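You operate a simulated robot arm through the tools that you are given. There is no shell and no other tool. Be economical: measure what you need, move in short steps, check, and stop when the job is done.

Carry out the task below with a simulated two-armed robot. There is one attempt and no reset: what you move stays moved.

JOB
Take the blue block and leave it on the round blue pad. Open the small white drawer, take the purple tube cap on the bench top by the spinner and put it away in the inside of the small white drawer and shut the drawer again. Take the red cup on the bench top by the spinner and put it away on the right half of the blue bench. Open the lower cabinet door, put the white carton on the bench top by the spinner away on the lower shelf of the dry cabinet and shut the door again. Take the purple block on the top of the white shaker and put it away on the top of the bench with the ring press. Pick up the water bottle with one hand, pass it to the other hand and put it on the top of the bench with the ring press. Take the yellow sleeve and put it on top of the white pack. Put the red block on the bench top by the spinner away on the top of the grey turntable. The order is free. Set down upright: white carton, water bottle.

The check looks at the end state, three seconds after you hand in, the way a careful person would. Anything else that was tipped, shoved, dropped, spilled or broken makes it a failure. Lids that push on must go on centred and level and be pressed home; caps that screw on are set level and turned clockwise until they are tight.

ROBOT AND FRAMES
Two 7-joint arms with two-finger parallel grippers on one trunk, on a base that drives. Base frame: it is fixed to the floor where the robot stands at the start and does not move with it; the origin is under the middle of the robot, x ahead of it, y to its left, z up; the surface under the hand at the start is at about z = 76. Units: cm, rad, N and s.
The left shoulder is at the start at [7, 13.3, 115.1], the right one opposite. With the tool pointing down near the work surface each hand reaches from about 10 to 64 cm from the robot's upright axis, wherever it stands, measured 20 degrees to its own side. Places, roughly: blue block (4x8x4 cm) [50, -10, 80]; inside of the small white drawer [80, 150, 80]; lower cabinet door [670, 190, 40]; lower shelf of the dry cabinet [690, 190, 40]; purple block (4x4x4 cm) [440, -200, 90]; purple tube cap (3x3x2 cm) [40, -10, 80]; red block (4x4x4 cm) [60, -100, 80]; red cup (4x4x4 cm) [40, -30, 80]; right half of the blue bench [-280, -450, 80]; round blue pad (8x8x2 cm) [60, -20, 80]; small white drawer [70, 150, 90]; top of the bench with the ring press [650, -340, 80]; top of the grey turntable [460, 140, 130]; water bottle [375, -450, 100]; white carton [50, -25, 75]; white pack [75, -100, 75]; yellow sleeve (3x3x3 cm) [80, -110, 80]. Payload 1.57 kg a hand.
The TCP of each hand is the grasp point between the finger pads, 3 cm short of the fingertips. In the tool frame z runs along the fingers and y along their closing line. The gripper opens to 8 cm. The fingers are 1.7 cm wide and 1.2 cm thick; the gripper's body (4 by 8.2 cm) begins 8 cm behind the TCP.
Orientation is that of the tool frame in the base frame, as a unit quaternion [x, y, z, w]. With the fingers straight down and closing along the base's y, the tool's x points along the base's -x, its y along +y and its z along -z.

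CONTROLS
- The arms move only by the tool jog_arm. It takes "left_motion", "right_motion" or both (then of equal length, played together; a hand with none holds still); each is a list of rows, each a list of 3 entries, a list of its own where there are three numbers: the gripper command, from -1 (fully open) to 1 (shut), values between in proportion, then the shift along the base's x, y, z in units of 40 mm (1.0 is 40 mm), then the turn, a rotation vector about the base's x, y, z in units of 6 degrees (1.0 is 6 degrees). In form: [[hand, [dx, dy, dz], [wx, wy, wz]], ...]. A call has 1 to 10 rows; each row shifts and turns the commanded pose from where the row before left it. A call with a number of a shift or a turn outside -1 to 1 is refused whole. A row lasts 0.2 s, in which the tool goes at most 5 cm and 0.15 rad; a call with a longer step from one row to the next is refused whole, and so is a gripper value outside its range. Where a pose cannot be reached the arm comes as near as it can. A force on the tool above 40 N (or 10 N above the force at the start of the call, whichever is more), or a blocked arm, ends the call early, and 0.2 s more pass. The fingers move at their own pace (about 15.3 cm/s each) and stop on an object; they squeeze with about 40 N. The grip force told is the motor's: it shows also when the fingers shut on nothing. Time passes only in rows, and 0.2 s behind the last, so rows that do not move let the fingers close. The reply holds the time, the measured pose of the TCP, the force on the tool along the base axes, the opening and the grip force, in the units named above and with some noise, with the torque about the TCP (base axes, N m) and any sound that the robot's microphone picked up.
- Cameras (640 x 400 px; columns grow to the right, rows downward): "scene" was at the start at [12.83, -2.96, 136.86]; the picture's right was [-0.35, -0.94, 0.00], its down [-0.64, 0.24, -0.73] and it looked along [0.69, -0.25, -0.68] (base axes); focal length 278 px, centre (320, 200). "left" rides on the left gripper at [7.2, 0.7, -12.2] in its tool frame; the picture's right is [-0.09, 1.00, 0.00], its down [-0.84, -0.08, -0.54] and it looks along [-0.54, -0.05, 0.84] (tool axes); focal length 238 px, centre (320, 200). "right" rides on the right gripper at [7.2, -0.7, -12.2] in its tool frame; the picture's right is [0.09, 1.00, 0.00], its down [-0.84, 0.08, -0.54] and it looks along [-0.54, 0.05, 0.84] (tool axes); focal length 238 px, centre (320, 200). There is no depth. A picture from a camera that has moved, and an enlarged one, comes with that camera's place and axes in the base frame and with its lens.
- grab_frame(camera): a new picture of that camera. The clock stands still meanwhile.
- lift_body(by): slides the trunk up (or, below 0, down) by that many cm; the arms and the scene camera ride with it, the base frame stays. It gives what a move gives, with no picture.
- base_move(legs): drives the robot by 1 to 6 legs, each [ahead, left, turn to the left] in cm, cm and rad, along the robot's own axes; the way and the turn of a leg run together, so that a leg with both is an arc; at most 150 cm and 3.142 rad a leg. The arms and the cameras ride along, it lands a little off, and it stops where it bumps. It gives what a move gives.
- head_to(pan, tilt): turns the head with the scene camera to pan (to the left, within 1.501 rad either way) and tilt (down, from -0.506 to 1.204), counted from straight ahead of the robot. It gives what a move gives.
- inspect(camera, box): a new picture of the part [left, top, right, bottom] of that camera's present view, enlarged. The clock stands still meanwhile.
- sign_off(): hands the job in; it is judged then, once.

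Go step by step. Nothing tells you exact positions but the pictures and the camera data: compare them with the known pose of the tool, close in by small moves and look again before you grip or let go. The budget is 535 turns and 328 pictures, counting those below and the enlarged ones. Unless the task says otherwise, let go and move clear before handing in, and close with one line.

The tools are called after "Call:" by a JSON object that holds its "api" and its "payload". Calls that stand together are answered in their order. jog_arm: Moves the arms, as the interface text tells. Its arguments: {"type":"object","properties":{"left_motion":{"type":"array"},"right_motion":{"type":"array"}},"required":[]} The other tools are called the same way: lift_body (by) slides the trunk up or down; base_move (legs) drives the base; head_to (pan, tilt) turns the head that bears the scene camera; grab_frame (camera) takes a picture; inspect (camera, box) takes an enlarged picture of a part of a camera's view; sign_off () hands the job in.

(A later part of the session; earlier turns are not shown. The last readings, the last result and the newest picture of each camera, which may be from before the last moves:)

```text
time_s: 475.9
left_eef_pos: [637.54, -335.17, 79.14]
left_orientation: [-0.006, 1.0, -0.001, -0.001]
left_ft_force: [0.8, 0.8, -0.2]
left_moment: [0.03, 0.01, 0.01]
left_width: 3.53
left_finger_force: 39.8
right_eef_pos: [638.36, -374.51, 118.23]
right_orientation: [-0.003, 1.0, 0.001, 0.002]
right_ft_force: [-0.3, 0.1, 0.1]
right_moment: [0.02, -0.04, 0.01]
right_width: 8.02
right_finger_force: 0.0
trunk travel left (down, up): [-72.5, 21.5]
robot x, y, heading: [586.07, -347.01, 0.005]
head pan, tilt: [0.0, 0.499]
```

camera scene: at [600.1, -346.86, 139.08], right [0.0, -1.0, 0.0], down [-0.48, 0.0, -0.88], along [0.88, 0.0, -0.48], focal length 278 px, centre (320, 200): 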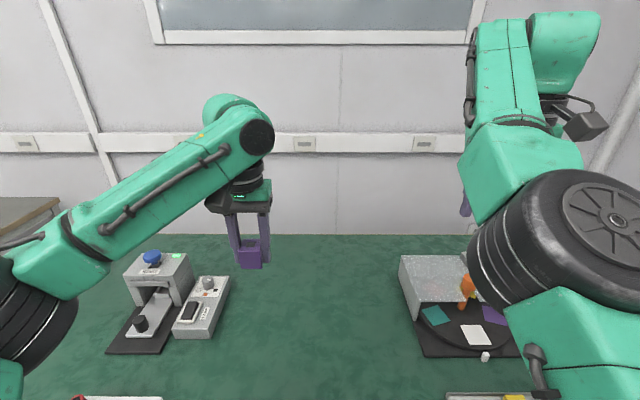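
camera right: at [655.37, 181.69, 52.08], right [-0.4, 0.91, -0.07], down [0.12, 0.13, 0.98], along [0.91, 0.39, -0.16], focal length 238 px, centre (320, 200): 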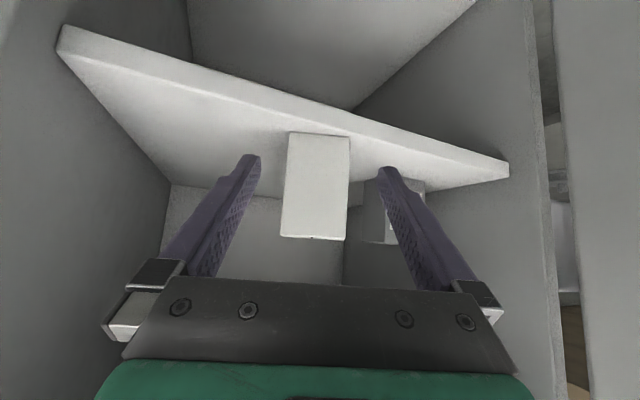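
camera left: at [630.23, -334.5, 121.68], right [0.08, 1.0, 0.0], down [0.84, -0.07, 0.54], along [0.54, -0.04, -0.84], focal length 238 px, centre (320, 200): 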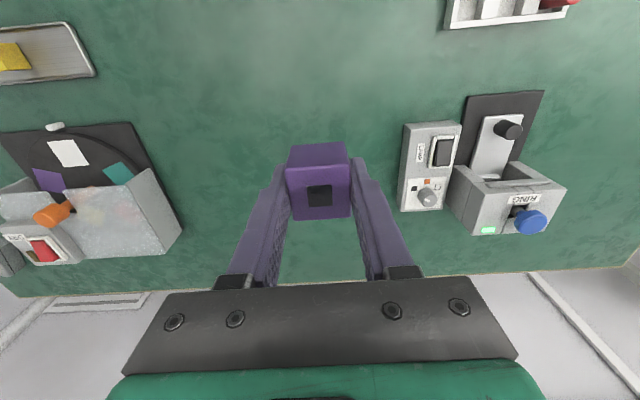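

Call:
{"api": "jog_arm", "payload": {"left_motion": [[1, [0, 0, -0.05], [0, 0, 0]], [1, [0, 0, 0], [0, 0, 0]]]}}

Call:
{"api": "inspect", "payload": {"camera": "left", "box": [220, 100, 420, 260]}}

```text
time_s: 476.5
left_eef_pos: [637.47, -335.09, 79.03]
left_orientation: [-0.006, 1.0, -0.001, 0.001]
left_ft_force: [1.5, 1.0, 7.4]
left_moment: [0.04, 0.13, -0.03]
left_width: 3.5
left_finger_force: 39.9
right_eef_pos: [638.21, -374.43, 118.4]
right_orientation: [-0.003, 1.0, 0.001, 0.002]
right_ft_force: [0.3, 0.9, 0.3]
right_moment: [0.05, -0.01, 0.0]
right_width: 8.01
right_finger_force: 0.0
trunk travel left (down, up): [-72.5, 21.5]
robot x, y, heading: [586.05, -346.81, 0.0]
head pan, tilt: [0.0, 0.499]
```

```text
2.50 times, centred on (320, 180) of left
camera zoom: at [630.34, -334.51, 91.27], right [0.08, 1.0, 0.0], down [0.84, -0.07, 0.54], along [0.54, -0.04, -0.84], focal length 596 px, centre (320, 250)
```

zoom: 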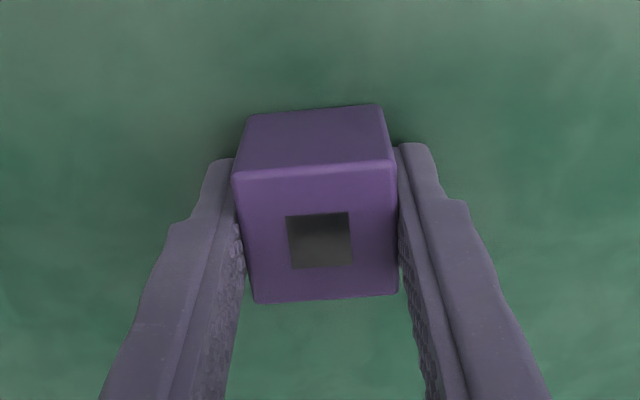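

Contact. I'll release and rise.

Call:
{"api": "jog_arm", "payload": {"left_motion": [[-1, [0, 0, 0], [0, 0, 0]], [-1, [0, 0, 0], [0, 0, 0]], [-1, [0, 0, 0.5], [0, 0, 0]], [-1, [0, 0, 0.9], [0, 0, 0]], [-1, [0, 0, 0.9], [0, 0, 0]], [-1, [0, 0, 0.9], [0, 0, 0]], [-1, [0, 0, 0.9], [0, 0, 0]], [-1, [0, 0, 0.9], [0, 0, 0]], [-1, [-0.5, 0, 0.8], [0, 0, 0]], [-1, [-0.8, 0, 0.5], [0, 0, 0]]]}}

Call:
{"api": "inspect", "payload": {"camera": "scene", "box": [180, 240, 400, 400]}}

```text
time_s: 478.7
left_eef_pos: [632.05, -335.0, 104.09]
left_orientation: [-0.006, 1.0, 0.0, -0.001]
left_ft_force: [0.0, 0.0, -0.2]
left_moment: [-0.01, -0.01, 0.01]
left_width: 8.01
left_finger_force: 0.1
right_eef_pos: [638.14, -374.43, 118.41]
right_orientation: [-0.003, 1.0, 0.0, 0.003]
right_ft_force: [-0.4, 0.0, 0.3]
right_moment: [-0.04, -0.01, 0.03]
right_width: 8.0
right_finger_force: 0.0
trunk travel left (down, up): [-72.5, 21.5]
robot x, y, heading: [586.03, -346.72, 0.005]
head pan, tilt: [0.0, 0.499]
```

```text
2.50 times, centred on (290, 320) of scene
camera zoom: at [600.04, -346.8, 139.08], right [0.0, -1.0, 0.0], down [-0.48, 0.0, -0.88], along [0.88, 0.0, -0.48], focal length 694 px, centre (395, -100)
```

zoom: 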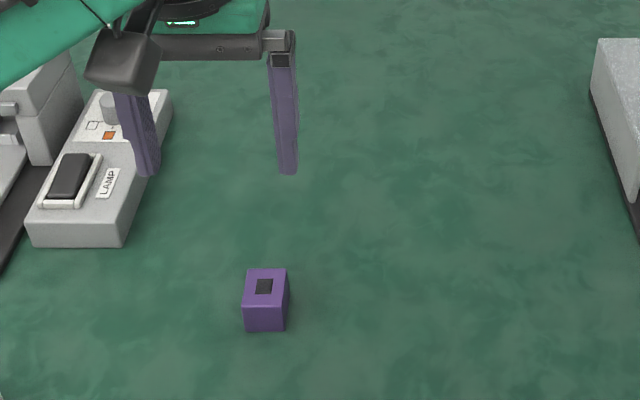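

Purple block placed. Next the water bottle: I'll back off, face the south wall, and move over.

Call:
{"api": "base_move", "payload": {"legs": [[-45, 0, 0], [0, 0, -1.571], [0, -150, 0]]}}

Call:
{"api": "head_to", "payload": {"pan": 0, "tilt": 0.4}}

Call:
{"api": "grab_frame", "payload": {"camera": "scene"}}

```text
time_s: 492.3
left_eef_pos: [401.94, -390.26, 104.13]
left_orientation: [0.712, 0.702, 0.001, -0.001]
left_ft_force: [-0.7, 0.0, -0.4]
left_moment: [-0.01, 0.0, -0.02]
left_width: 8.0
left_finger_force: 0.0
right_eef_pos: [362.31, -395.35, 118.27]
right_orientation: [0.714, 0.701, -0.001, 0.002]
right_ft_force: [-0.4, 0.2, -0.2]
right_moment: [-0.02, 0.0, 0.02]
right_width: 8.0
right_finger_force: 0.1
trunk travel left (down, up): [-72.5, 21.5]
robot x, y, heading: [390.93, -343.85, -1.594]
head pan, tilt: [0.0, 0.499]
```

```text
time_s: 492.9
left_eef_pos: [401.87, -390.32, 104.0]
left_orientation: [0.712, 0.702, 0.0, -0.001]
left_ft_force: [0.5, 0.9, 0.1]
left_moment: [0.04, -0.03, -0.02]
left_width: 8.0
left_finger_force: 0.1
right_eef_pos: [362.33, -395.46, 118.32]
right_orientation: [0.714, 0.7, 0.0, 0.001]
right_ft_force: [0.1, 0.2, 0.1]
right_moment: [0.01, 0.03, -0.04]
right_width: 7.97
right_finger_force: 0.0
trunk travel left (down, up): [-72.5, 21.5]
robot x, y, heading: [391.14, -343.81, -1.594]
head pan, tilt: [0.0, 0.4]
```

```text
127 pictures are left
camera scene: at [390.99, -358.26, 139.97], right [-1.0, 0.02, 0.0], down [0.01, 0.39, -0.92], along [-0.02, -0.92, -0.39], focal length 278 px, centre (320, 200)
```

scene: 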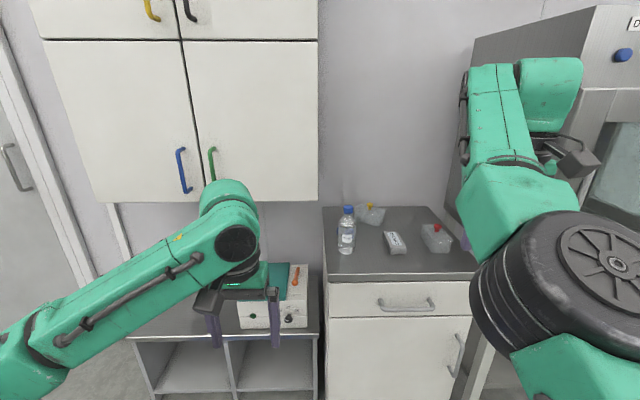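

Call:
{"api": "grab_frame", "payload": {"camera": "right"}}

Call:
{"api": "inspect", "payload": {"camera": "scene", "box": [300, 180, 460, 300]}}

```text
126 pictures are left
camera right: at [361.85, -388.14, 130.45], right [1.0, 0.07, 0.0], down [0.06, -0.84, 0.55], along [0.04, -0.54, -0.84], focal length 238 px, centre (320, 200)
```

right: 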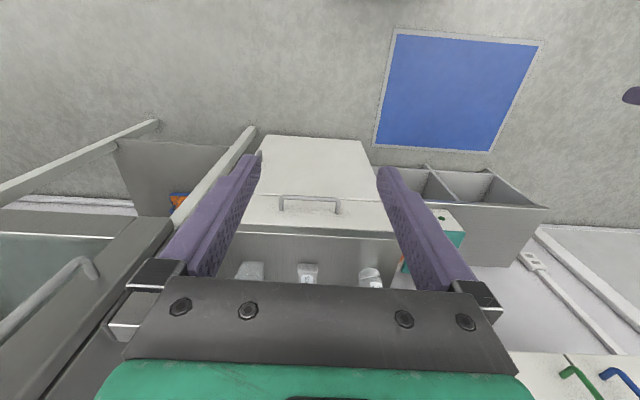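

```text
3.33 times, centred on (380, 240) of scene
camera zoom: at [390.99, -358.26, 139.97], right [-1.0, 0.02, 0.0], down [0.01, 0.39, -0.92], along [-0.02, -0.92, -0.39], focal length 926 px, centre (120, 67)
```

zoom: 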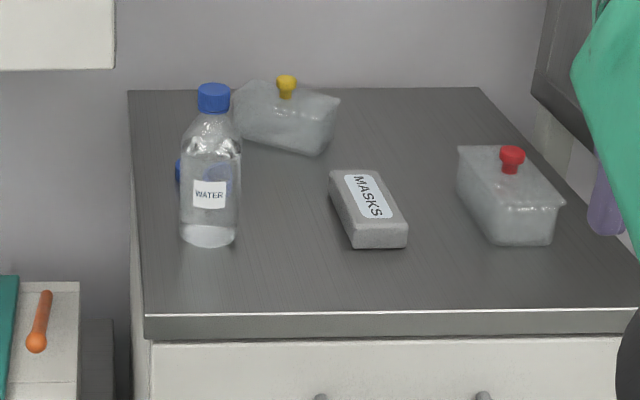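

The counter is at z ≈ 86 (front y ≈ -426) and the bottle stands at about [380, -440.4], 17 cm tall. I'll pitch the right hand forward for a side grip and shift left to line it up.

Call:
{"api": "jog_arm", "payload": {"right_motion": [[-1, [0, 0, 0], [-1, 0, 0]], [-1, [0, 0, 0], [-1, 0, 0]], [-1, [0, 0, 0], [-1, 0, 0]], [-1, [0, 0, 0], [-1, 0, 0]], [-1, [0, 0, 0], [-1, 0, 0]], [-1, [0, 0, 0], [-1, 0, 0]], [-1, [0, 0, 0], [-1, 0, 0]], [-1, [0, 0, 0], [-1, 0, 0]], [-1, [0, 0, 0], [-1, 0, 0]], [-1, [0, 0, 0], [-1, 0, 0]]], "left_motion": [[-1, [0, 0.4, 0.3], [0, 0, 0]], [-1, [0, 0.4, 0.3], [0, 0, 0]], [-1, [0, 0.4, 0.3], [0, 0, 0]], [-1, [0, 0.4, 0.3], [0, 0, 0]], [-1, [0, 0, 0.3], [0, 0, 0]], [-1, [0, 0, 0], [0, 0, 0]], [-1, [0, 0, 0], [0, 0, 0]], [-1, [0, 0, 0], [0, 0, 0]], [-1, [0, 0, 0], [0, 0, 0]], [-1, [0, 0, 0], [0, 0, 0]]]}}

Call:
{"api": "lift_body", "payload": {"by": -22}}

Call:
{"api": "grab_frame", "payload": {"camera": "right"}}

Call:
{"api": "grab_frame", "payload": {"camera": "scene"}}

```text
time_s: 495.1
left_eef_pos: [401.96, -383.91, 110.12]
left_orientation: [0.712, 0.702, 0.0, -0.001]
left_ft_force: [-0.7, 0.7, -0.4]
left_moment: [0.01, 0.0, -0.02]
left_width: 8.02
left_finger_force: 0.0
right_eef_pos: [361.23, -396.66, 118.61]
right_orientation: [0.617, 0.606, -0.351, 0.36]
right_ft_force: [-1.5, -0.6, 0.1]
right_moment: [0.01, 0.05, -0.02]
right_width: 7.98
right_finger_force: 0.1
right hand out of reach, approached as far as the arm can: row 3, 4, 5
trunk travel left (down, up): [-72.5, 21.5]
robot x, y, heading: [391.37, -343.72, -1.594]
head pan, tilt: [0.0, 0.4]
```

```text
time_s: 497.5
left_eef_pos: [401.88, -383.96, 88.03]
left_orientation: [0.712, 0.702, 0.0, -0.001]
left_ft_force: [0.2, 0.9, 0.4]
left_moment: [0.02, 0.01, -0.05]
left_width: 8.0
left_finger_force: 0.0
right_eef_pos: [361.19, -396.68, 96.59]
right_orientation: [0.618, 0.606, -0.35, 0.358]
right_ft_force: [0.3, 1.0, -1.0]
right_moment: [0.01, -0.04, -0.03]
right_width: 8.01
right_finger_force: 0.0
trunk travel left (down, up): [-50.5, 43.5]
robot x, y, heading: [391.15, -344.0, -1.592]
head pan, tilt: [0.0, 0.4]
```

```text
124 pictures are left
camera right: at [360.71, -382.51, 96.39], right [1.0, 0.04, -0.06], down [0.06, 0.05, 1.0], along [0.04, -1.0, 0.05], focal length 238 px, centre (320, 200)
```

right: 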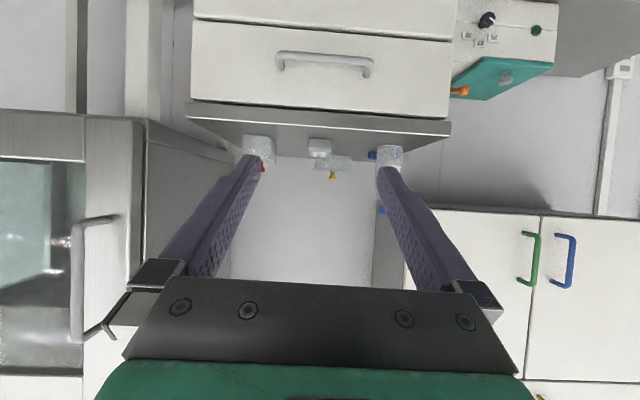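

```text
123 pictures are left
camera scene: at [391.0, -358.24, 117.98], right [-1.0, 0.02, 0.0], down [0.01, 0.39, -0.92], along [-0.02, -0.92, -0.39], focal length 278 px, centre (320, 200)
```

scene: 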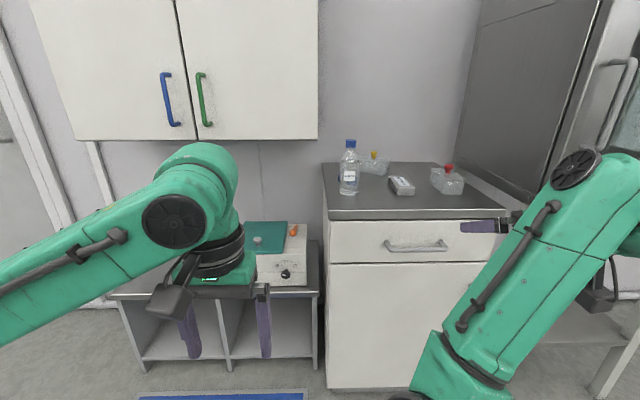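

Bottle at about [380.2, -439.8]. I'll line up and approach.

Call:
{"api": "base_move", "payload": {"legs": [[0, 18.5, 0.022], [26, 0, 0]]}}

Call:
{"api": "grab_frame", "payload": {"camera": "right"}}

Call:
{"api": "grab_frame", "payload": {"camera": "scene"}}

```text
time_s: 500.5
left_eef_pos: [421.43, -409.86, 88.04]
left_orientation: [0.703, 0.711, 0.0, -0.001]
left_ft_force: [0.5, 0.1, -0.2]
left_moment: [-0.02, 0.0, 0.01]
left_width: 8.03
left_finger_force: 0.0
right_eef_pos: [380.88, -423.57, 96.69]
right_orientation: [0.61, 0.613, -0.347, 0.363]
right_ft_force: [-0.2, -0.5, -0.2]
right_moment: [-0.04, 0.01, 0.0]
right_width: 8.02
right_finger_force: 0.1
trunk travel left (down, up): [-50.5, 43.5]
robot x, y, heading: [409.76, -369.84, -1.568]
head pan, tilt: [0.0, 0.4]
```

```text
122 pictures are left
camera right: at [380.15, -409.35, 96.36], right [1.0, 0.06, -0.06], down [0.06, 0.06, 1.0], along [0.06, -1.0, 0.05], focal length 238 px, centre (320, 200)
```

right: 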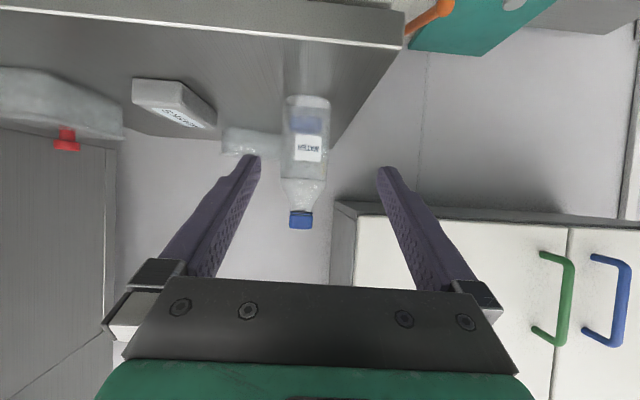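

```text
121 pictures are left
camera scene: at [409.86, -384.39, 117.96], right [-1.0, 0.0, 0.0], down [0.0, 0.39, -0.92], along [0.0, -0.92, -0.39], focal length 278 px, centre (320, 200)
```

scene: 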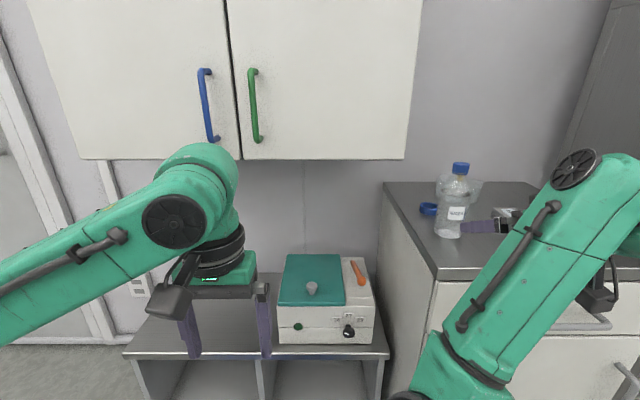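

I'll move the right hand in around the bottle's body.

Call:
{"api": "jog_arm", "payload": {"right_motion": [[-1, [-0.3, -0.5, -0.2], [0, 0, 0]], [-1, [0, -0.7, -0.2], [0, 0, 0]], [-1, [0, -0.7, -0.2], [0, 0, 0]], [-1, [0, -0.7, -0.2], [0, 0, 0]], [-1, [0, 0, 0], [0, 0, 0]]]}}

Call:
{"api": "grab_frame", "payload": {"camera": "right"}}

Call:
{"api": "inspect", "payload": {"camera": "scene", "box": [380, 130, 600, 290]}}

```text
time_s: 501.7
left_eef_pos: [421.47, -409.68, 88.04]
left_orientation: [0.703, 0.711, 0.0, -0.001]
left_ft_force: [-0.5, 0.5, 0.2]
left_moment: [0.0, -0.01, -0.02]
left_width: 8.01
left_finger_force: 0.1
right_eef_pos: [379.79, -433.83, 93.43]
right_orientation: [0.611, 0.613, -0.346, 0.363]
right_ft_force: [0.0, -0.2, -0.4]
right_moment: [0.01, 0.0, -0.02]
right_width: 7.97
right_finger_force: 0.0
trunk travel left (down, up): [-50.5, 43.5]
robot x, y, heading: [409.61, -369.96, -1.567]
head pan, tilt: [0.0, 0.4]
```

```text
120 pictures are left
camera right: at [378.97, -419.64, 93.17], right [1.0, 0.06, -0.06], down [0.06, 0.06, 1.0], along [0.06, -1.0, 0.05], focal length 238 px, centre (320, 200)
```

right: 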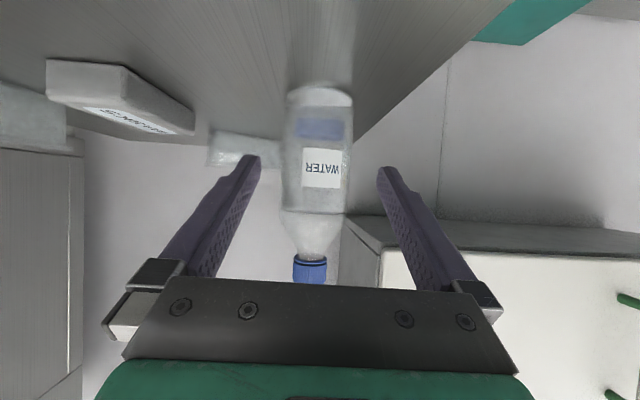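

```text
2.50 times, centred on (490, 210) of scene
camera zoom: at [409.87, -384.29, 117.98], right [-1.0, 0.0, 0.0], down [0.0, 0.39, -0.92], along [0.0, -0.92, -0.39], focal length 694 px, centre (-105, 175)
```

zoom: 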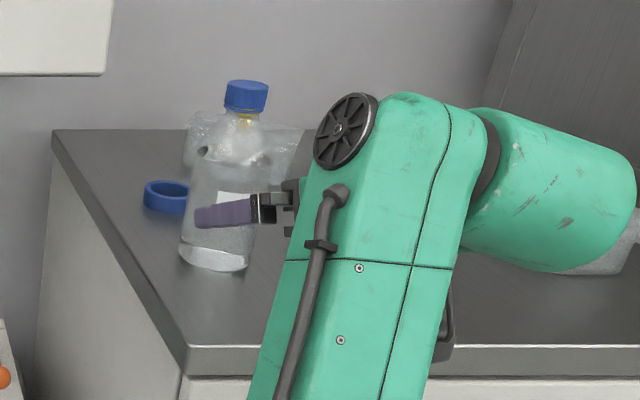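

Call:
{"api": "jog_arm", "payload": {"right_motion": [[-1, [0, -0.6, 0], [0, 0, 0]], [-1, [0, -0.6, 0], [0, 0, 0]], [-1, [0, -0.2, 0], [0, 0, 0]], [-1, [0, 0, 0], [0, 0, 0]]]}}

Call:
{"api": "grab_frame", "payload": {"camera": "right"}}

```text
time_s: 502.7
left_eef_pos: [421.42, -409.7, 88.03]
left_orientation: [0.703, 0.711, 0.0, -0.002]
left_ft_force: [-0.2, 0.5, 0.0]
left_moment: [-0.02, -0.03, -0.05]
left_width: 7.99
left_finger_force: 0.0
right_eef_pos: [379.72, -439.45, 93.46]
right_orientation: [0.611, 0.613, -0.347, 0.362]
right_ft_force: [-0.2, 0.3, 0.0]
right_moment: [0.01, 0.0, -0.01]
right_width: 8.04
right_finger_force: 0.1
trunk travel left (down, up): [-50.5, 43.5]
robot x, y, heading: [409.89, -370.08, -1.566]
head pan, tilt: [0.0, 0.4]
```

```text
118 pictures are left
camera right: at [378.96, -425.3, 93.22], right [1.0, 0.06, -0.06], down [0.06, 0.06, 1.0], along [0.06, -1.0, 0.05], focal length 238 px, centre (320, 200)
```

right: 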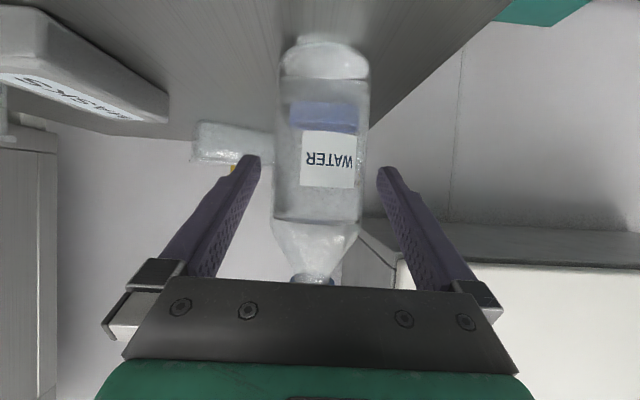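

Call:
{"api": "jog_arm", "payload": {"right_motion": [[-1, [0, -0.55, 0], [0, 0, 0]], [-1, [0, 0, 0], [0, 0, 0]], [1, [0, 0, 0], [0, 0, 0]], [1, [0, 0, 0], [0, 0, 0]], [1, [0, 0, 0], [0, 0, 0]]]}}

Call:
{"api": "grab_frame", "payload": {"camera": "right"}}

Call:
{"api": "inspect", "payload": {"camera": "scene", "box": [380, 130, 600, 290]}}

```text
time_s: 503.9
left_eef_pos: [421.37, -409.67, 88.04]
left_orientation: [0.703, 0.711, 0.0, -0.001]
left_ft_force: [-0.3, 0.1, 0.3]
left_moment: [0.0, 0.0, 0.04]
left_width: 7.98
left_finger_force: 0.0
right_eef_pos: [379.74, -441.59, 93.38]
right_orientation: [0.61, 0.614, -0.345, 0.363]
right_ft_force: [0.7, 0.3, 0.0]
right_moment: [-0.01, 0.08, 0.0]
right_width: 6.22
right_finger_force: 40.0
trunk travel left (down, up): [-50.5, 43.5]
robot x, y, heading: [409.73, -370.05, -1.562]
head pan, tilt: [0.0, 0.4]
```

```text
117 pictures are left
camera right: at [378.95, -427.49, 93.16], right [1.0, 0.06, -0.06], down [0.06, 0.06, 1.0], along [0.06, -1.0, 0.05], focal length 238 px, centre (320, 200)
```

right: 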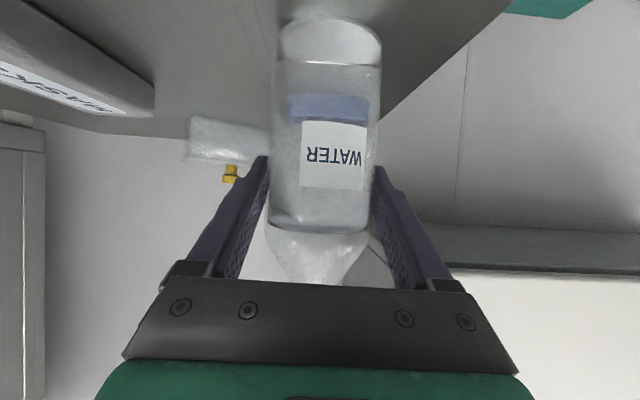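

```text
2.50 times, centred on (490, 210) of scene
camera zoom: at [409.86, -384.34, 117.97], right [-1.0, 0.0, 0.0], down [0.0, 0.39, -0.92], along [0.0, -0.92, -0.39], focal length 694 px, centre (-105, 175)
```

zoom: 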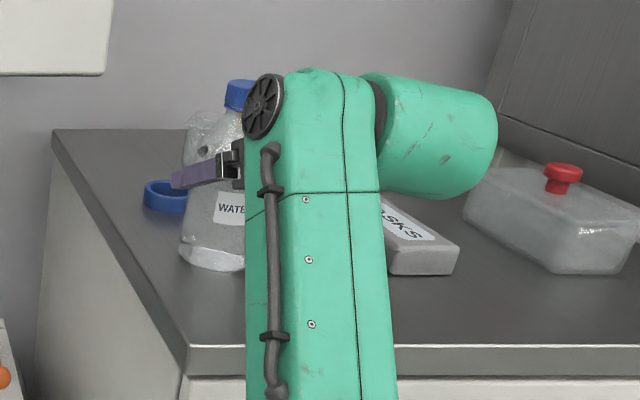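

Bottle held at 6.2 cm. I'll raise the trunk, back away, and bring it in front of the body.

Call:
{"api": "lift_body", "payload": {"by": 20}}

Call:
{"api": "base_move", "payload": {"legs": [[-45, 0, 0]]}}

Call:
{"api": "jog_arm", "payload": {"right_motion": [[1, [0.5, 0.5, 0], [0, 0, 0]], [1, [0.6, 0.6, 0], [0, 0, 0]], [1, [0.6, 0.6, 0], [0, 0, 0]], [1, [0.6, 0.6, 0], [0, 0, 0]], [1, [0.6, 0.6, 0], [0, 0, 0]], [1, [0.6, 0.6, 0], [0, 0, 0]], [1, [0.6, 0.6, 0], [0, 0, 0]], [1, [0.6, 0.4, 0], [0, 0, 0]], [1, [0.4, 0, 0], [0, 0, 0]]]}}

Call:
{"api": "grab_frame", "payload": {"camera": "scene"}}

```text
time_s: 506.0
left_eef_pos: [421.3, -409.85, 108.01]
left_orientation: [0.703, 0.711, 0.0, -0.001]
left_ft_force: [0.5, -0.5, 0.3]
left_moment: [0.0, 0.01, 0.01]
left_width: 8.0
left_finger_force: 0.0
right_eef_pos: [379.57, -441.66, 113.22]
right_orientation: [0.61, 0.614, -0.346, 0.363]
right_ft_force: [-0.9, -0.1, -4.3]
right_moment: [0.02, -0.02, 0.01]
right_width: 6.22
right_finger_force: 40.5
trunk travel left (down, up): [-70.5, 23.5]
robot x, y, heading: [409.89, -370.19, -1.564]
head pan, tilt: [0.0, 0.4]
```

```text
time_s: 508.8
left_eef_pos: [421.21, -365.22, 108.03]
left_orientation: [0.702, 0.713, 0.002, -0.001]
left_ft_force: [0.2, -1.1, 0.6]
left_moment: [0.03, 0.02, -0.01]
left_width: 8.0
left_finger_force: 0.0
right_eef_pos: [379.73, -397.24, 113.26]
right_orientation: [0.61, 0.614, -0.346, 0.362]
right_ft_force: [-0.8, 0.2, -2.3]
right_moment: [-0.01, 0.01, 0.02]
right_width: 6.22
right_finger_force: 39.9
trunk travel left (down, up): [-70.5, 23.5]
robot x, y, heading: [409.62, -325.5, -1.564]
head pan, tilt: [0.0, 0.4]
```

```text
time_s: 510.8
left_eef_pos: [421.56, -365.23, 108.04]
left_orientation: [0.702, 0.712, 0.0, -0.001]
left_ft_force: [0.0, 0.5, 0.6]
left_moment: [0.04, -0.05, 0.01]
left_width: 8.0
left_finger_force: 0.0
right_eef_pos: [397.94, -379.48, 114.1]
right_orientation: [0.614, 0.601, -0.375, 0.348]
right_ft_force: [-0.1, -0.6, -3.2]
right_moment: [0.04, -0.03, -0.01]
right_width: 6.23
right_finger_force: 40.2
trunk travel left (down, up): [-70.5, 23.5]
robot x, y, heading: [409.14, -325.21, -1.564]
head pan, tilt: [0.0, 0.4]
```

```text
115 pictures are left
camera scene: at [409.79, -339.74, 137.96], right [-1.0, 0.0, 0.0], down [0.0, 0.39, -0.92], along [0.0, -0.92, -0.39], focal length 278 px, centre (320, 200)
```

scene: 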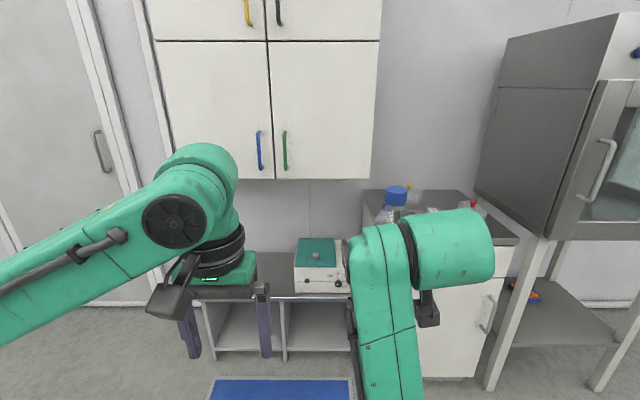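

The bottle's cap top is at about [398, -380, 123.5]. I'll bring the left hand above the cap.

Call:
{"api": "jog_arm", "payload": {"left_motion": [[-1, [0, 0, 0.9], [0, 0, 0]], [-1, [0, 0, 0.9], [0, 0, 0]], [-1, [0, 0, 0.9], [0, 0, 0]], [-1, [0, 0, 0.9], [0, 0, 0]], [-1, [0, 0, 0.9], [0, 0, 0]], [-1, [0, 0, 0.9], [0, 0, 0]], [-1, [0, 0, 0.9], [0, 0, 0]], [-1, [0, 0, 0.7], [0, 0, 0]]]}}

Call:
{"api": "grab_frame", "payload": {"camera": "scene"}}

```text
time_s: 512.5
left_eef_pos: [421.31, -365.19, 129.81]
left_orientation: [0.702, 0.712, 0.0, -0.001]
left_ft_force: [0.4, -0.3, -0.5]
left_moment: [-0.01, 0.02, -0.01]
left_width: 7.98
left_finger_force: 0.1
left hand out of reach, approached as far as the arm can: row 7, 8
right_eef_pos: [398.04, -379.57, 113.42]
right_orientation: [0.612, 0.607, -0.375, 0.342]
right_ft_force: [-0.4, -0.6, -3.7]
right_moment: [0.02, -0.02, 0.01]
right_width: 6.19
right_finger_force: 39.8
trunk travel left (down, up): [-70.5, 23.5]
robot x, y, heading: [409.67, -324.97, -1.562]
head pan, tilt: [0.0, 0.4]
```

```text
114 pictures are left
camera scene: at [409.83, -339.73, 137.96], right [-1.0, -0.01, 0.0], down [0.0, 0.39, -0.92], along [0.0, -0.92, -0.39], focal length 278 px, centre (320, 200)
```

scene: 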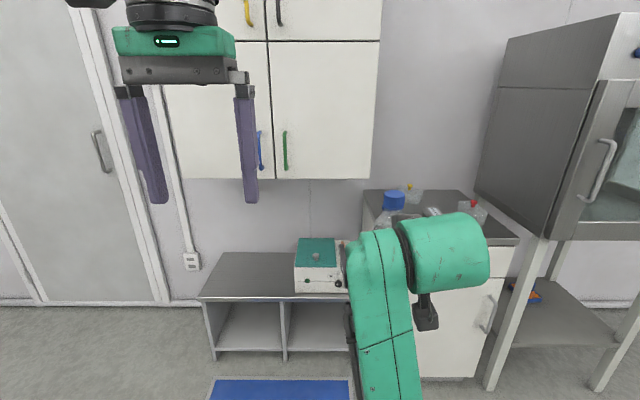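

Call:
{"api": "jog_arm", "payload": {"left_motion": [[-1, [-0.9, -0.57, 0], [0, 0, 0]], [-1, [-0.9, -0.57, 0], [0, 0, 0]], [-1, [-0.9, -0.57, 0], [0, 0, 0]], [-1, [-0.9, -0.57, 0], [0, 0, 0]], [-1, [-0.9, -0.57, 0], [0, 0, 0]], [-1, [-0.9, -0.57, 0], [0, 0, 0]], [-1, [-0.4, -0.25, 0], [0, 0, 0]], [-1, [0, 0, 0], [0, 0, 0]]]}}

Call:
{"api": "grab_frame", "payload": {"camera": "left"}}

Call:
{"api": "grab_frame", "payload": {"camera": "scene"}}

```text
time_s: 514.4
left_eef_pos: [419.54, -366.23, 129.77]
left_orientation: [0.703, 0.711, -0.002, 0.0]
left_ft_force: [-0.2, -0.6, 0.1]
left_moment: [0.02, 0.0, 0.02]
left_width: 7.97
left_finger_force: 0.1
left hand out of reach, approached as far as the arm can: row 1, 2, 3, 4, 5, 6, 7
right_eef_pos: [398.03, -379.5, 113.18]
right_orientation: [0.613, 0.608, -0.374, 0.339]
right_ft_force: [-0.1, 1.0, -2.6]
right_moment: [-0.01, 0.03, -0.01]
right_width: 6.21
right_finger_force: 39.8
trunk travel left (down, up): [-70.5, 23.5]
robot x, y, heading: [409.93, -325.56, -1.568]
head pan, tilt: [0.0, 0.4]
```

```text
113 pictures are left
camera left: at [420.05, -359.01, 141.96], right [1.0, -0.08, 0.0], down [-0.07, -0.84, 0.54], along [-0.04, -0.54, -0.84], focal length 238 px, centre (320, 200)
```

left: 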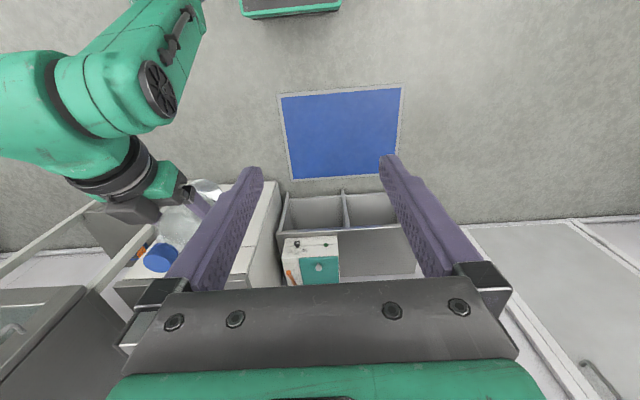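

```text
112 pictures are left
camera scene: at [409.76, -339.68, 137.96], right [-1.0, -0.01, 0.0], down [0.0, 0.39, -0.92], along [0.0, -0.92, -0.39], focal length 278 px, centre (320, 200)
```

scene: 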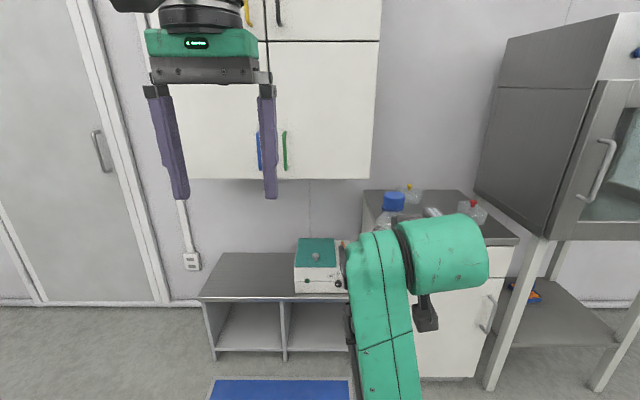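

The left hand can't pass over at that height, so I'll turn it 90° to close along y and approach the cap from the left side. The right hand comes in slightly.

Call:
{"api": "jog_arm", "payload": {"left_motion": [[-1, [0, 0, -0.2], [0, 0, -1]], [-1, [0, 0, -0.2], [0, 0, -1]], [-1, [0, 0, -0.2], [0, 0, -1]], [-1, [0, 0, -0.2], [0, 0, -1]], [-1, [0, 0, -0.2], [0, 0, -1]], [-1, [0, 0, -0.2], [0, 0, -1]], [-1, [0, 0, -0.2], [0, 0, -1]], [-1, [0, 0, -0.2], [0, 0, -1]]], "right_motion": [[1, [0, 0.2, 0], [0, 0, 0]], [1, [0, 0.2, 0], [0, 0, 0]], [1, [0, 0.2, 0], [0, 0, 0]], [1, [0, 0.2, 0], [0, 0, 0]], [1, [0, 0.2, 0], [0, 0, 0]], [1, [0, 0, 0], [0, 0, 0]], [1, [0, 0, 0], [0, 0, 0]], [1, [0, 0, 0], [0, 0, 0]]]}}

Call:
{"api": "jog_arm", "payload": {"left_motion": [[-1, [0, 0, 0], [0, 0, -1]], [-1, [0, 0, 0], [0, 0, -1]], [-1, [0, 0, 0], [0, 0, -1]], [-1, [0, 0, 0], [0, 0, -1]], [-1, [0, 0, 0], [0, 0, -1]], [-1, [0, 0, 0], [0, 0, -1]], [-1, [0, 0, 0], [0, 0, -1]], [-1, [0, 0, 0], [0, 0, 0]]]}}

Call:
{"api": "grab_frame", "payload": {"camera": "left"}}

Call:
{"api": "grab_frame", "payload": {"camera": "scene"}}

```text
time_s: 516.4
left_eef_pos: [419.42, -366.28, 123.26]
left_orientation: [0.931, 0.364, 0.001, 0.0]
left_ft_force: [-0.4, -0.4, 0.5]
left_moment: [0.02, 0.05, 0.03]
left_width: 8.01
left_finger_force: 0.1
right_eef_pos: [397.18, -375.69, 113.61]
right_orientation: [0.613, 0.602, -0.391, 0.331]
right_ft_force: [-0.1, 0.2, -2.9]
right_moment: [0.03, 0.02, 0.01]
right_width: 6.19
right_finger_force: 40.0
trunk travel left (down, up): [-70.5, 23.5]
robot x, y, heading: [409.68, -325.12, -1.566]
head pan, tilt: [0.0, 0.4]
stopped in row 8 (right hand): the arm was blocked; the commanded pose is now the measured one
```

```text
time_s: 518.1
left_eef_pos: [419.49, -366.29, 123.38]
left_orientation: [1.0, 0.005, 0.0, 0.0]
left_ft_force: [0.4, 0.2, 0.0]
left_moment: [-0.01, 0.01, -0.03]
left_width: 8.0
left_finger_force: 0.1
right_eef_pos: [397.2, -375.67, 113.5]
right_orientation: [0.612, 0.603, -0.39, 0.332]
right_ft_force: [1.0, -1.0, -3.3]
right_moment: [0.01, -0.01, 0.04]
right_width: 6.22
right_finger_force: 39.9
trunk travel left (down, up): [-70.5, 23.5]
robot x, y, heading: [409.73, -325.3, -1.57]
head pan, tilt: [0.0, 0.4]
```

```text
111 pictures are left
camera left: at [426.71, -366.89, 135.47], right [-0.08, -1.0, 0.0], down [-0.84, 0.07, 0.54], along [-0.54, 0.05, -0.84], focal length 238 px, centre (320, 200)
```

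left: 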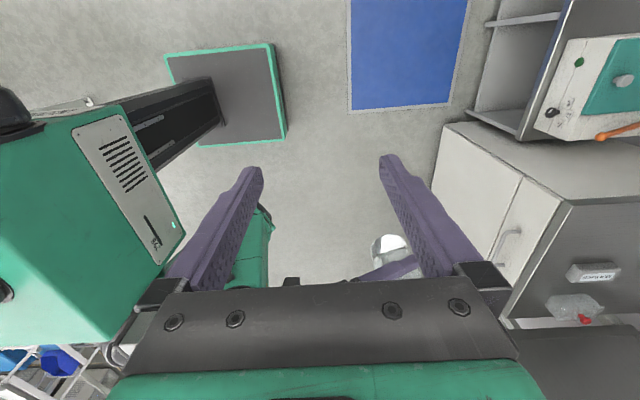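

```text
110 pictures are left
camera scene: at [409.74, -339.69, 137.96], right [-1.0, -0.01, 0.0], down [0.0, 0.39, -0.92], along [0.0, -0.92, -0.39], focal length 278 px, centre (320, 200)
```

scene: 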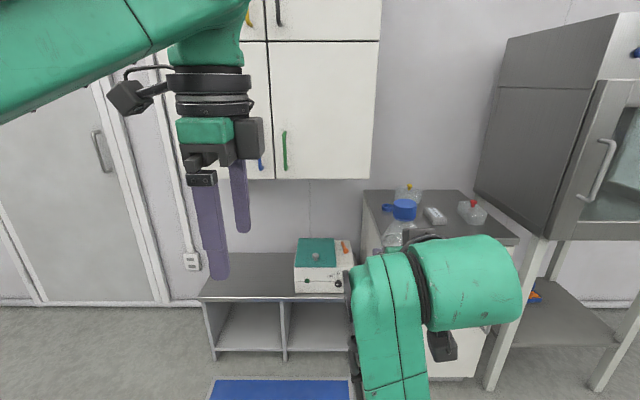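

The right arm is at its near limit and the bottle has tilted slightly. I'll move it forward again and correct the tilt.

Call:
{"api": "jog_arm", "payload": {"right_motion": [[1, [0, -0.4, 0], [0, 0, 0]], [1, [0.05, -0.4, 0], [0, -0.2, 0.28]], [1, [0.05, -0.4, 0], [0, -0.2, 0.28]], [1, [0, -0.4, 0], [0, -0.21, 0.28]], [1, [0, 0, 0], [0, 0, 0]]]}}

Call:
{"api": "grab_frame", "payload": {"camera": "scene"}}

```text
time_s: 519.4
left_eef_pos: [419.42, -366.24, 123.24]
left_orientation: [1.0, 0.006, -0.001, 0.0]
left_ft_force: [0.1, 0.1, 0.5]
left_moment: [-0.02, 0.02, 0.02]
left_width: 8.01
left_finger_force: 0.0
right_eef_pos: [397.8, -382.23, 113.64]
right_orientation: [0.596, 0.619, -0.351, 0.371]
right_ft_force: [-0.1, 0.1, -3.2]
right_moment: [0.04, -0.01, -0.01]
right_width: 6.2
right_finger_force: 39.9
trunk travel left (down, up): [-70.5, 23.5]
robot x, y, heading: [409.15, -325.28, -1.566]
head pan, tilt: [0.0, 0.4]
```

```text
109 pictures are left
camera scene: at [409.74, -339.67, 137.97], right [-1.0, -0.01, 0.0], down [0.0, 0.39, -0.92], along [0.0, -0.92, -0.39], focal length 278 px, centre (320, 200)
```

scene: 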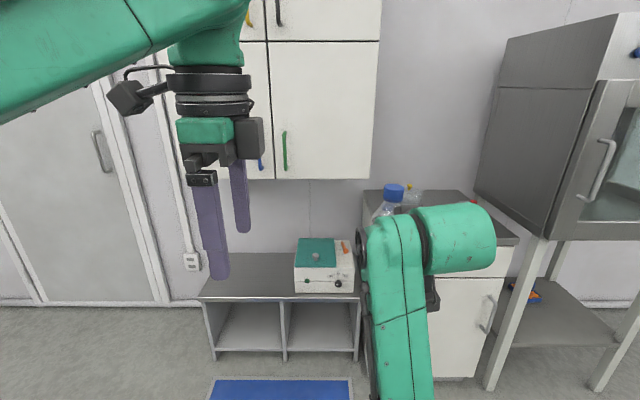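

Level again; cap at about [398, -382.7], top z ≈ 123. I'll bring the left hand beside it.

Call:
{"api": "jog_arm", "payload": {"left_motion": [[-1, [0, -0.8, -0.1], [0, 0, 0]], [-1, [0, -0.8, -0.1], [0, 0, 0]], [-1, [0, -0.8, 0], [0, 0, 0]], [-1, [0, -0.8, 0], [0, 0, 0]], [-1, [0, -0.8, 0], [0, 0, 0]], [-1, [0, 0, 0], [0, 0, 0]]]}}

Call:
{"api": "grab_frame", "payload": {"camera": "left"}}

Call:
{"api": "grab_frame", "payload": {"camera": "scene"}}

```text
time_s: 520.8
left_eef_pos: [419.48, -377.61, 120.67]
left_orientation: [1.0, 0.006, 0.001, 0.0]
left_ft_force: [-0.5, -0.1, 0.6]
left_moment: [-0.01, 0.02, -0.02]
left_width: 8.02
left_finger_force: 0.1
left hand out of reach, approached as far as the arm can: row 4, 5
right_eef_pos: [397.73, -382.09, 113.64]
right_orientation: [0.596, 0.618, -0.353, 0.371]
right_ft_force: [-0.3, 0.6, -2.3]
right_moment: [-0.03, -0.01, -0.02]
right_width: 6.2
right_finger_force: 39.6
trunk travel left (down, up): [-70.5, 23.5]
robot x, y, heading: [409.65, -325.37, -1.564]
head pan, tilt: [0.0, 0.4]
```

```text
108 pictures are left
camera left: at [426.7, -378.07, 132.85], right [-0.08, -1.0, 0.0], down [-0.84, 0.07, 0.54], along [-0.54, 0.04, -0.84], focal length 238 px, centre (320, 200)
```

left: 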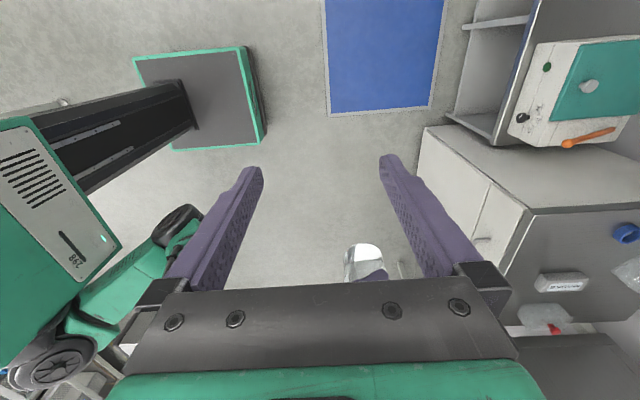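

```text
107 pictures are left
camera scene: at [409.7, -339.62, 137.97], right [-1.0, -0.01, 0.0], down [0.0, 0.39, -0.92], along [0.0, -0.92, -0.39], focal length 278 px, centre (320, 200)
```

scene: 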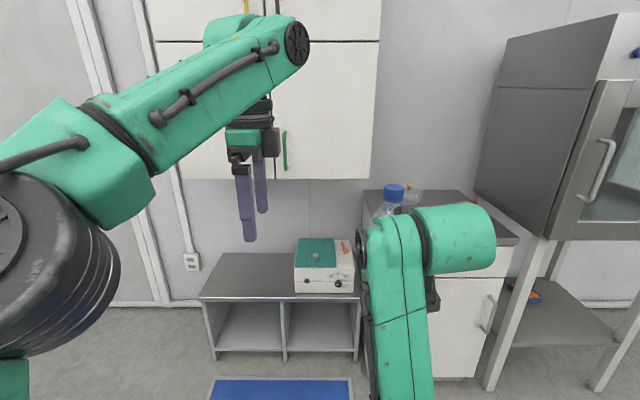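

The bottle must come further left. I'll clear the left hand, then swing the right hand to point leftward so the bottle comes to the centre.

Call:
{"api": "jog_arm", "payload": {"left_motion": [[-1, [0.7, 0.5, 0], [0, 0, 0]], [-1, [0.7, 0.5, 0], [0, 0, 0]], [-1, [0.7, 0.5, 0], [0, 0, 0]], [-1, [0.7, 0.5, 0], [0, 0, 0]], [-1, [0.7, 0, 0], [0, 0, 0]]]}}

Call:
{"api": "jog_arm", "payload": {"right_motion": [[1, [0.4, 0.1, 0], [0, 0, 1]], [1, [0.4, 0.1, 0], [0, 0, 1]], [1, [0.4, 0.15, 0], [0, 0, 1]], [1, [0.4, 0.2, 0], [0, 0, 1]], [1, [0.4, 0.2, 0], [0, 0, 1]], [1, [0.4, 0.2, 0], [0, 0, 1]], [1, [0.4, 0.2, 0], [0, 0, 1]], [1, [0.4, 0.2, 0], [0, 0, 1]], [1, [0.3, 0.2, 0], [0, 0, 0.5]]]}}

Call:
{"api": "grab_frame", "payload": {"camera": "scene"}}

```text
time_s: 522.0
left_eef_pos: [433.85, -369.47, 120.72]
left_orientation: [1.0, 0.005, 0.001, -0.001]
left_ft_force: [0.2, -0.1, 0.3]
left_moment: [0.0, 0.01, 0.01]
left_width: 8.01
left_finger_force: 0.0
right_eef_pos: [397.86, -382.2, 113.65]
right_orientation: [0.597, 0.619, -0.353, 0.369]
right_ft_force: [1.0, -0.3, -4.4]
right_moment: [0.01, -0.01, 0.03]
right_width: 6.18
right_finger_force: 40.0
trunk travel left (down, up): [-70.5, 23.5]
robot x, y, heading: [409.7, -325.27, -1.562]
head pan, tilt: [0.0, 0.4]
```

```text
time_s: 524.0
left_eef_pos: [433.72, -369.42, 120.71]
left_orientation: [1.0, 0.007, -0.001, -0.001]
left_ft_force: [-0.1, 0.0, -0.1]
left_moment: [-0.01, 0.01, -0.02]
left_width: 8.03
left_finger_force: 0.0
right_eef_pos: [411.79, -375.85, 113.65]
right_orientation: [0.272, 0.815, -0.159, 0.486]
right_ft_force: [0.7, 0.0, -3.9]
right_moment: [0.02, 0.04, 0.02]
right_width: 6.2
right_finger_force: 39.9
trunk travel left (down, up): [-70.5, 23.5]
robot x, y, heading: [409.67, -325.43, -1.565]
head pan, tilt: [0.0, 0.4]
```

```text
106 pictures are left
camera scene: at [409.78, -339.67, 137.97], right [-1.0, -0.01, 0.0], down [0.0, 0.39, -0.92], along [0.0, -0.92, -0.39], focal length 278 px, centre (320, 200)
```

scene: 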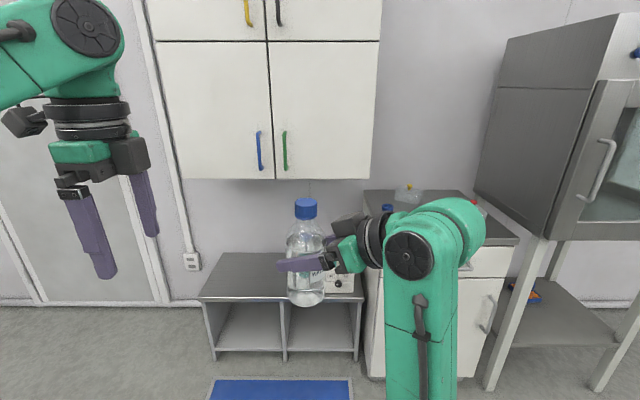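

The bottle is centred and level, cap at about [412, -376.3, z 119.6–122.8]. I'll bring the left hand in from the left around the cap.

Call:
{"api": "jog_arm", "payload": {"left_motion": [[-1, [0, -0.6, 0.15], [0, 0, 0]], [-1, [0, -0.6, 0.12], [0, 0, 0]], [-1, [0, -0.52, 0], [0, 0, 0]], [-1, [-0.7, 0, 0], [0, 0, 0]], [-1, [-0.7, 0, 0], [0, 0, 0]], [-1, [-0.7, 0, 0], [0, 0, 0]], [-1, [0, 0, 0], [0, 0, 0]]]}}

Call:
{"api": "grab_frame", "payload": {"camera": "left"}}

Call:
{"api": "grab_frame", "payload": {"camera": "scene"}}

```text
time_s: 525.5
left_eef_pos: [425.23, -376.44, 121.67]
left_orientation: [1.0, 0.006, -0.001, -0.001]
left_ft_force: [0.1, 0.1, 0.0]
left_moment: [-0.06, 0.01, -0.01]
left_width: 8.0
left_finger_force: 0.1
right_eef_pos: [411.82, -375.92, 113.56]
right_orientation: [0.272, 0.816, -0.158, 0.485]
right_ft_force: [0.8, 0.4, -3.6]
right_moment: [0.02, 0.0, 0.0]
right_width: 6.2
right_finger_force: 40.0
trunk travel left (down, up): [-70.5, 23.5]
robot x, y, heading: [409.49, -325.22, -1.568]
head pan, tilt: [0.0, 0.4]
```

```text
105 pictures are left
camera left: at [432.49, -377.0, 133.9], right [-0.08, -1.0, 0.0], down [-0.84, 0.07, 0.54], along [-0.54, 0.04, -0.84], focal length 238 px, centre (320, 200)
```

left: 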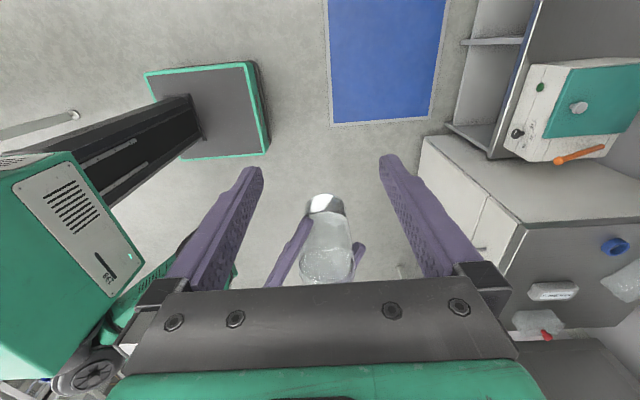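

```text
104 pictures are left
camera scene: at [409.83, -339.67, 137.97], right [-1.0, -0.01, 0.0], down [0.0, 0.39, -0.92], along [0.0, -0.92, -0.39], focal length 278 px, centre (320, 200)
```

scene: 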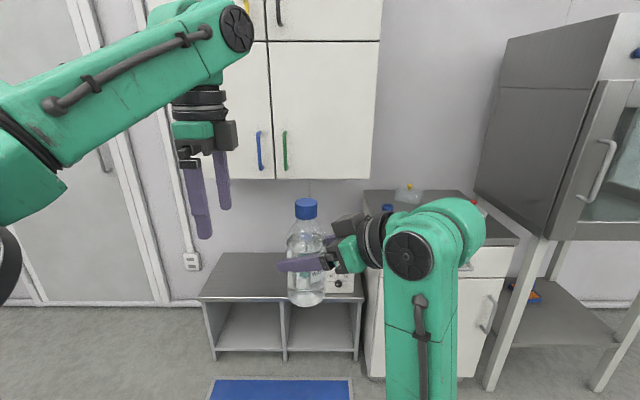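

Call:
{"api": "jog_arm", "payload": {"left_motion": [[-1, [-0.7, 0, 0], [0, 0, 0]], [-1, [-0.7, 0, 0], [0, 0, 0]], [-1, [-0.7, 0, 0], [0, 0, 0]], [-1, [-0.7, 0, 0], [0, 0, 0]], [-1, [-0.45, 0, 0], [0, 0, 0]], [-1, [0, 0, 0], [0, 0, 0]]]}}

Call:
{"api": "grab_frame", "payload": {"camera": "left"}}

Call:
{"api": "inspect", "payload": {"camera": "scene", "box": [220, 120, 420, 320]}}

```text
time_s: 527.0
left_eef_pos: [416.84, -376.41, 121.82]
left_orientation: [1.0, 0.005, -0.001, 0.001]
left_ft_force: [0.0, -0.6, 0.6]
left_moment: [0.0, 0.01, -0.01]
left_width: 7.98
left_finger_force: 0.1
left hand out of reach, approached as far as the arm can: row 4, 5
right_eef_pos: [411.71, -375.84, 113.54]
right_orientation: [0.272, 0.816, -0.158, 0.486]
right_ft_force: [0.2, -0.1, -3.4]
right_moment: [-0.01, 0.0, 0.01]
right_width: 6.19
right_finger_force: 39.8
trunk travel left (down, up): [-70.5, 23.5]
robot x, y, heading: [410.09, -325.37, -1.566]
head pan, tilt: [0.0, 0.4]
```

```text
103 pictures are left
camera left: at [424.0, -376.88, 133.94], right [-0.08, -1.0, 0.0], down [-0.84, 0.07, 0.54], along [-0.54, 0.04, -0.84], focal length 238 px, centre (320, 200)
```

left: 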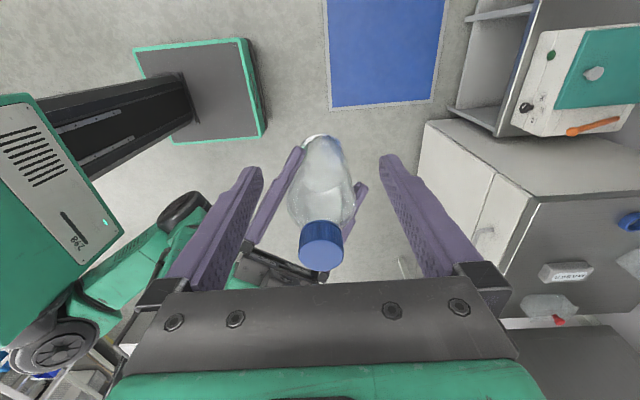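

```text
2.00 times, centred on (320, 220) of scene
camera zoom: at [409.69, -339.68, 137.97], right [-1.0, 0.0, 0.0], down [0.0, 0.39, -0.92], along [0.0, -0.92, -0.39], focal length 555 px, centre (320, 160)
```

zoom: 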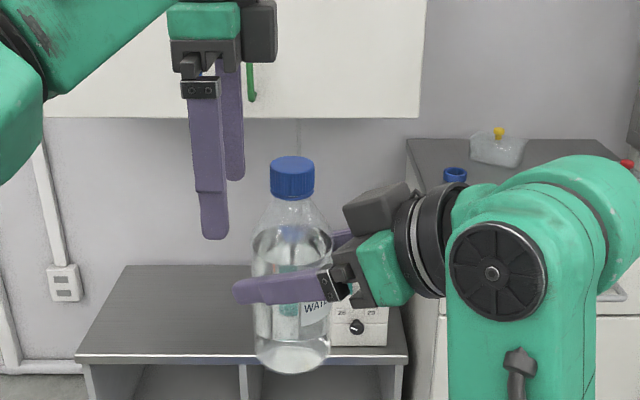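

The left hand is at its limit, so I'll bring the bottle 4.8 cm to it with the right hand.

Call:
{"api": "jog_arm", "payload": {"right_motion": [[1, [0.4, 0, 0], [0, 0, 0]], [1, [0.4, 0, 0], [0, 0, 0]], [1, [0.38, 0, 0], [0, 0, 0]], [1, [0, 0, 0], [0, 0, 0]]]}}

Call:
{"api": "grab_frame", "payload": {"camera": "left"}}

Call:
{"api": "inspect", "payload": {"camera": "scene", "box": [220, 120, 420, 320]}}

```text
time_s: 528.0
left_eef_pos: [416.86, -376.31, 121.72]
left_orientation: [1.0, 0.005, 0.001, 0.001]
left_ft_force: [-0.1, -0.2, 0.7]
left_moment: [0.02, 0.05, 0.0]
left_width: 8.0
left_finger_force: 0.0
right_eef_pos: [416.59, -376.01, 113.61]
right_orientation: [0.272, 0.815, -0.159, 0.486]
right_ft_force: [-0.6, -0.8, -3.8]
right_moment: [0.0, -0.01, -0.03]
right_width: 6.2
right_finger_force: 40.0
trunk travel left (down, up): [-70.5, 23.5]
robot x, y, heading: [409.77, -325.36, -1.569]
head pan, tilt: [0.0, 0.4]
```

```text
101 pictures are left
camera left: at [424.06, -376.89, 133.93], right [-0.08, -1.0, 0.0], down [-0.84, 0.07, 0.54], along [-0.54, 0.04, -0.84], focal length 238 px, centre (320, 200)
```

left: 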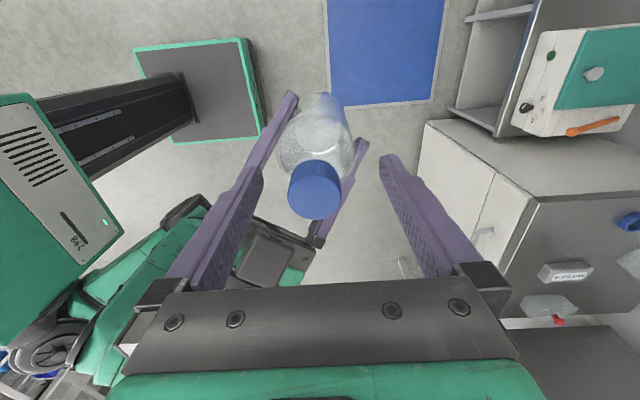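

```text
2.00 times, centred on (320, 220) of scene
camera zoom: at [409.74, -339.69, 137.96], right [-1.0, -0.01, 0.0], down [0.0, 0.39, -0.92], along [0.0, -0.92, -0.39], focal length 555 px, centre (320, 160)
```

zoom: 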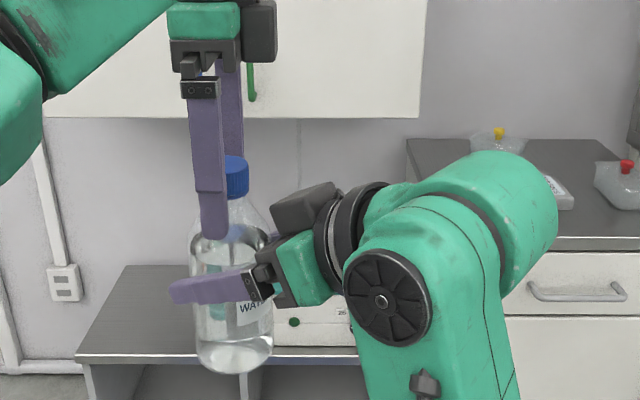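

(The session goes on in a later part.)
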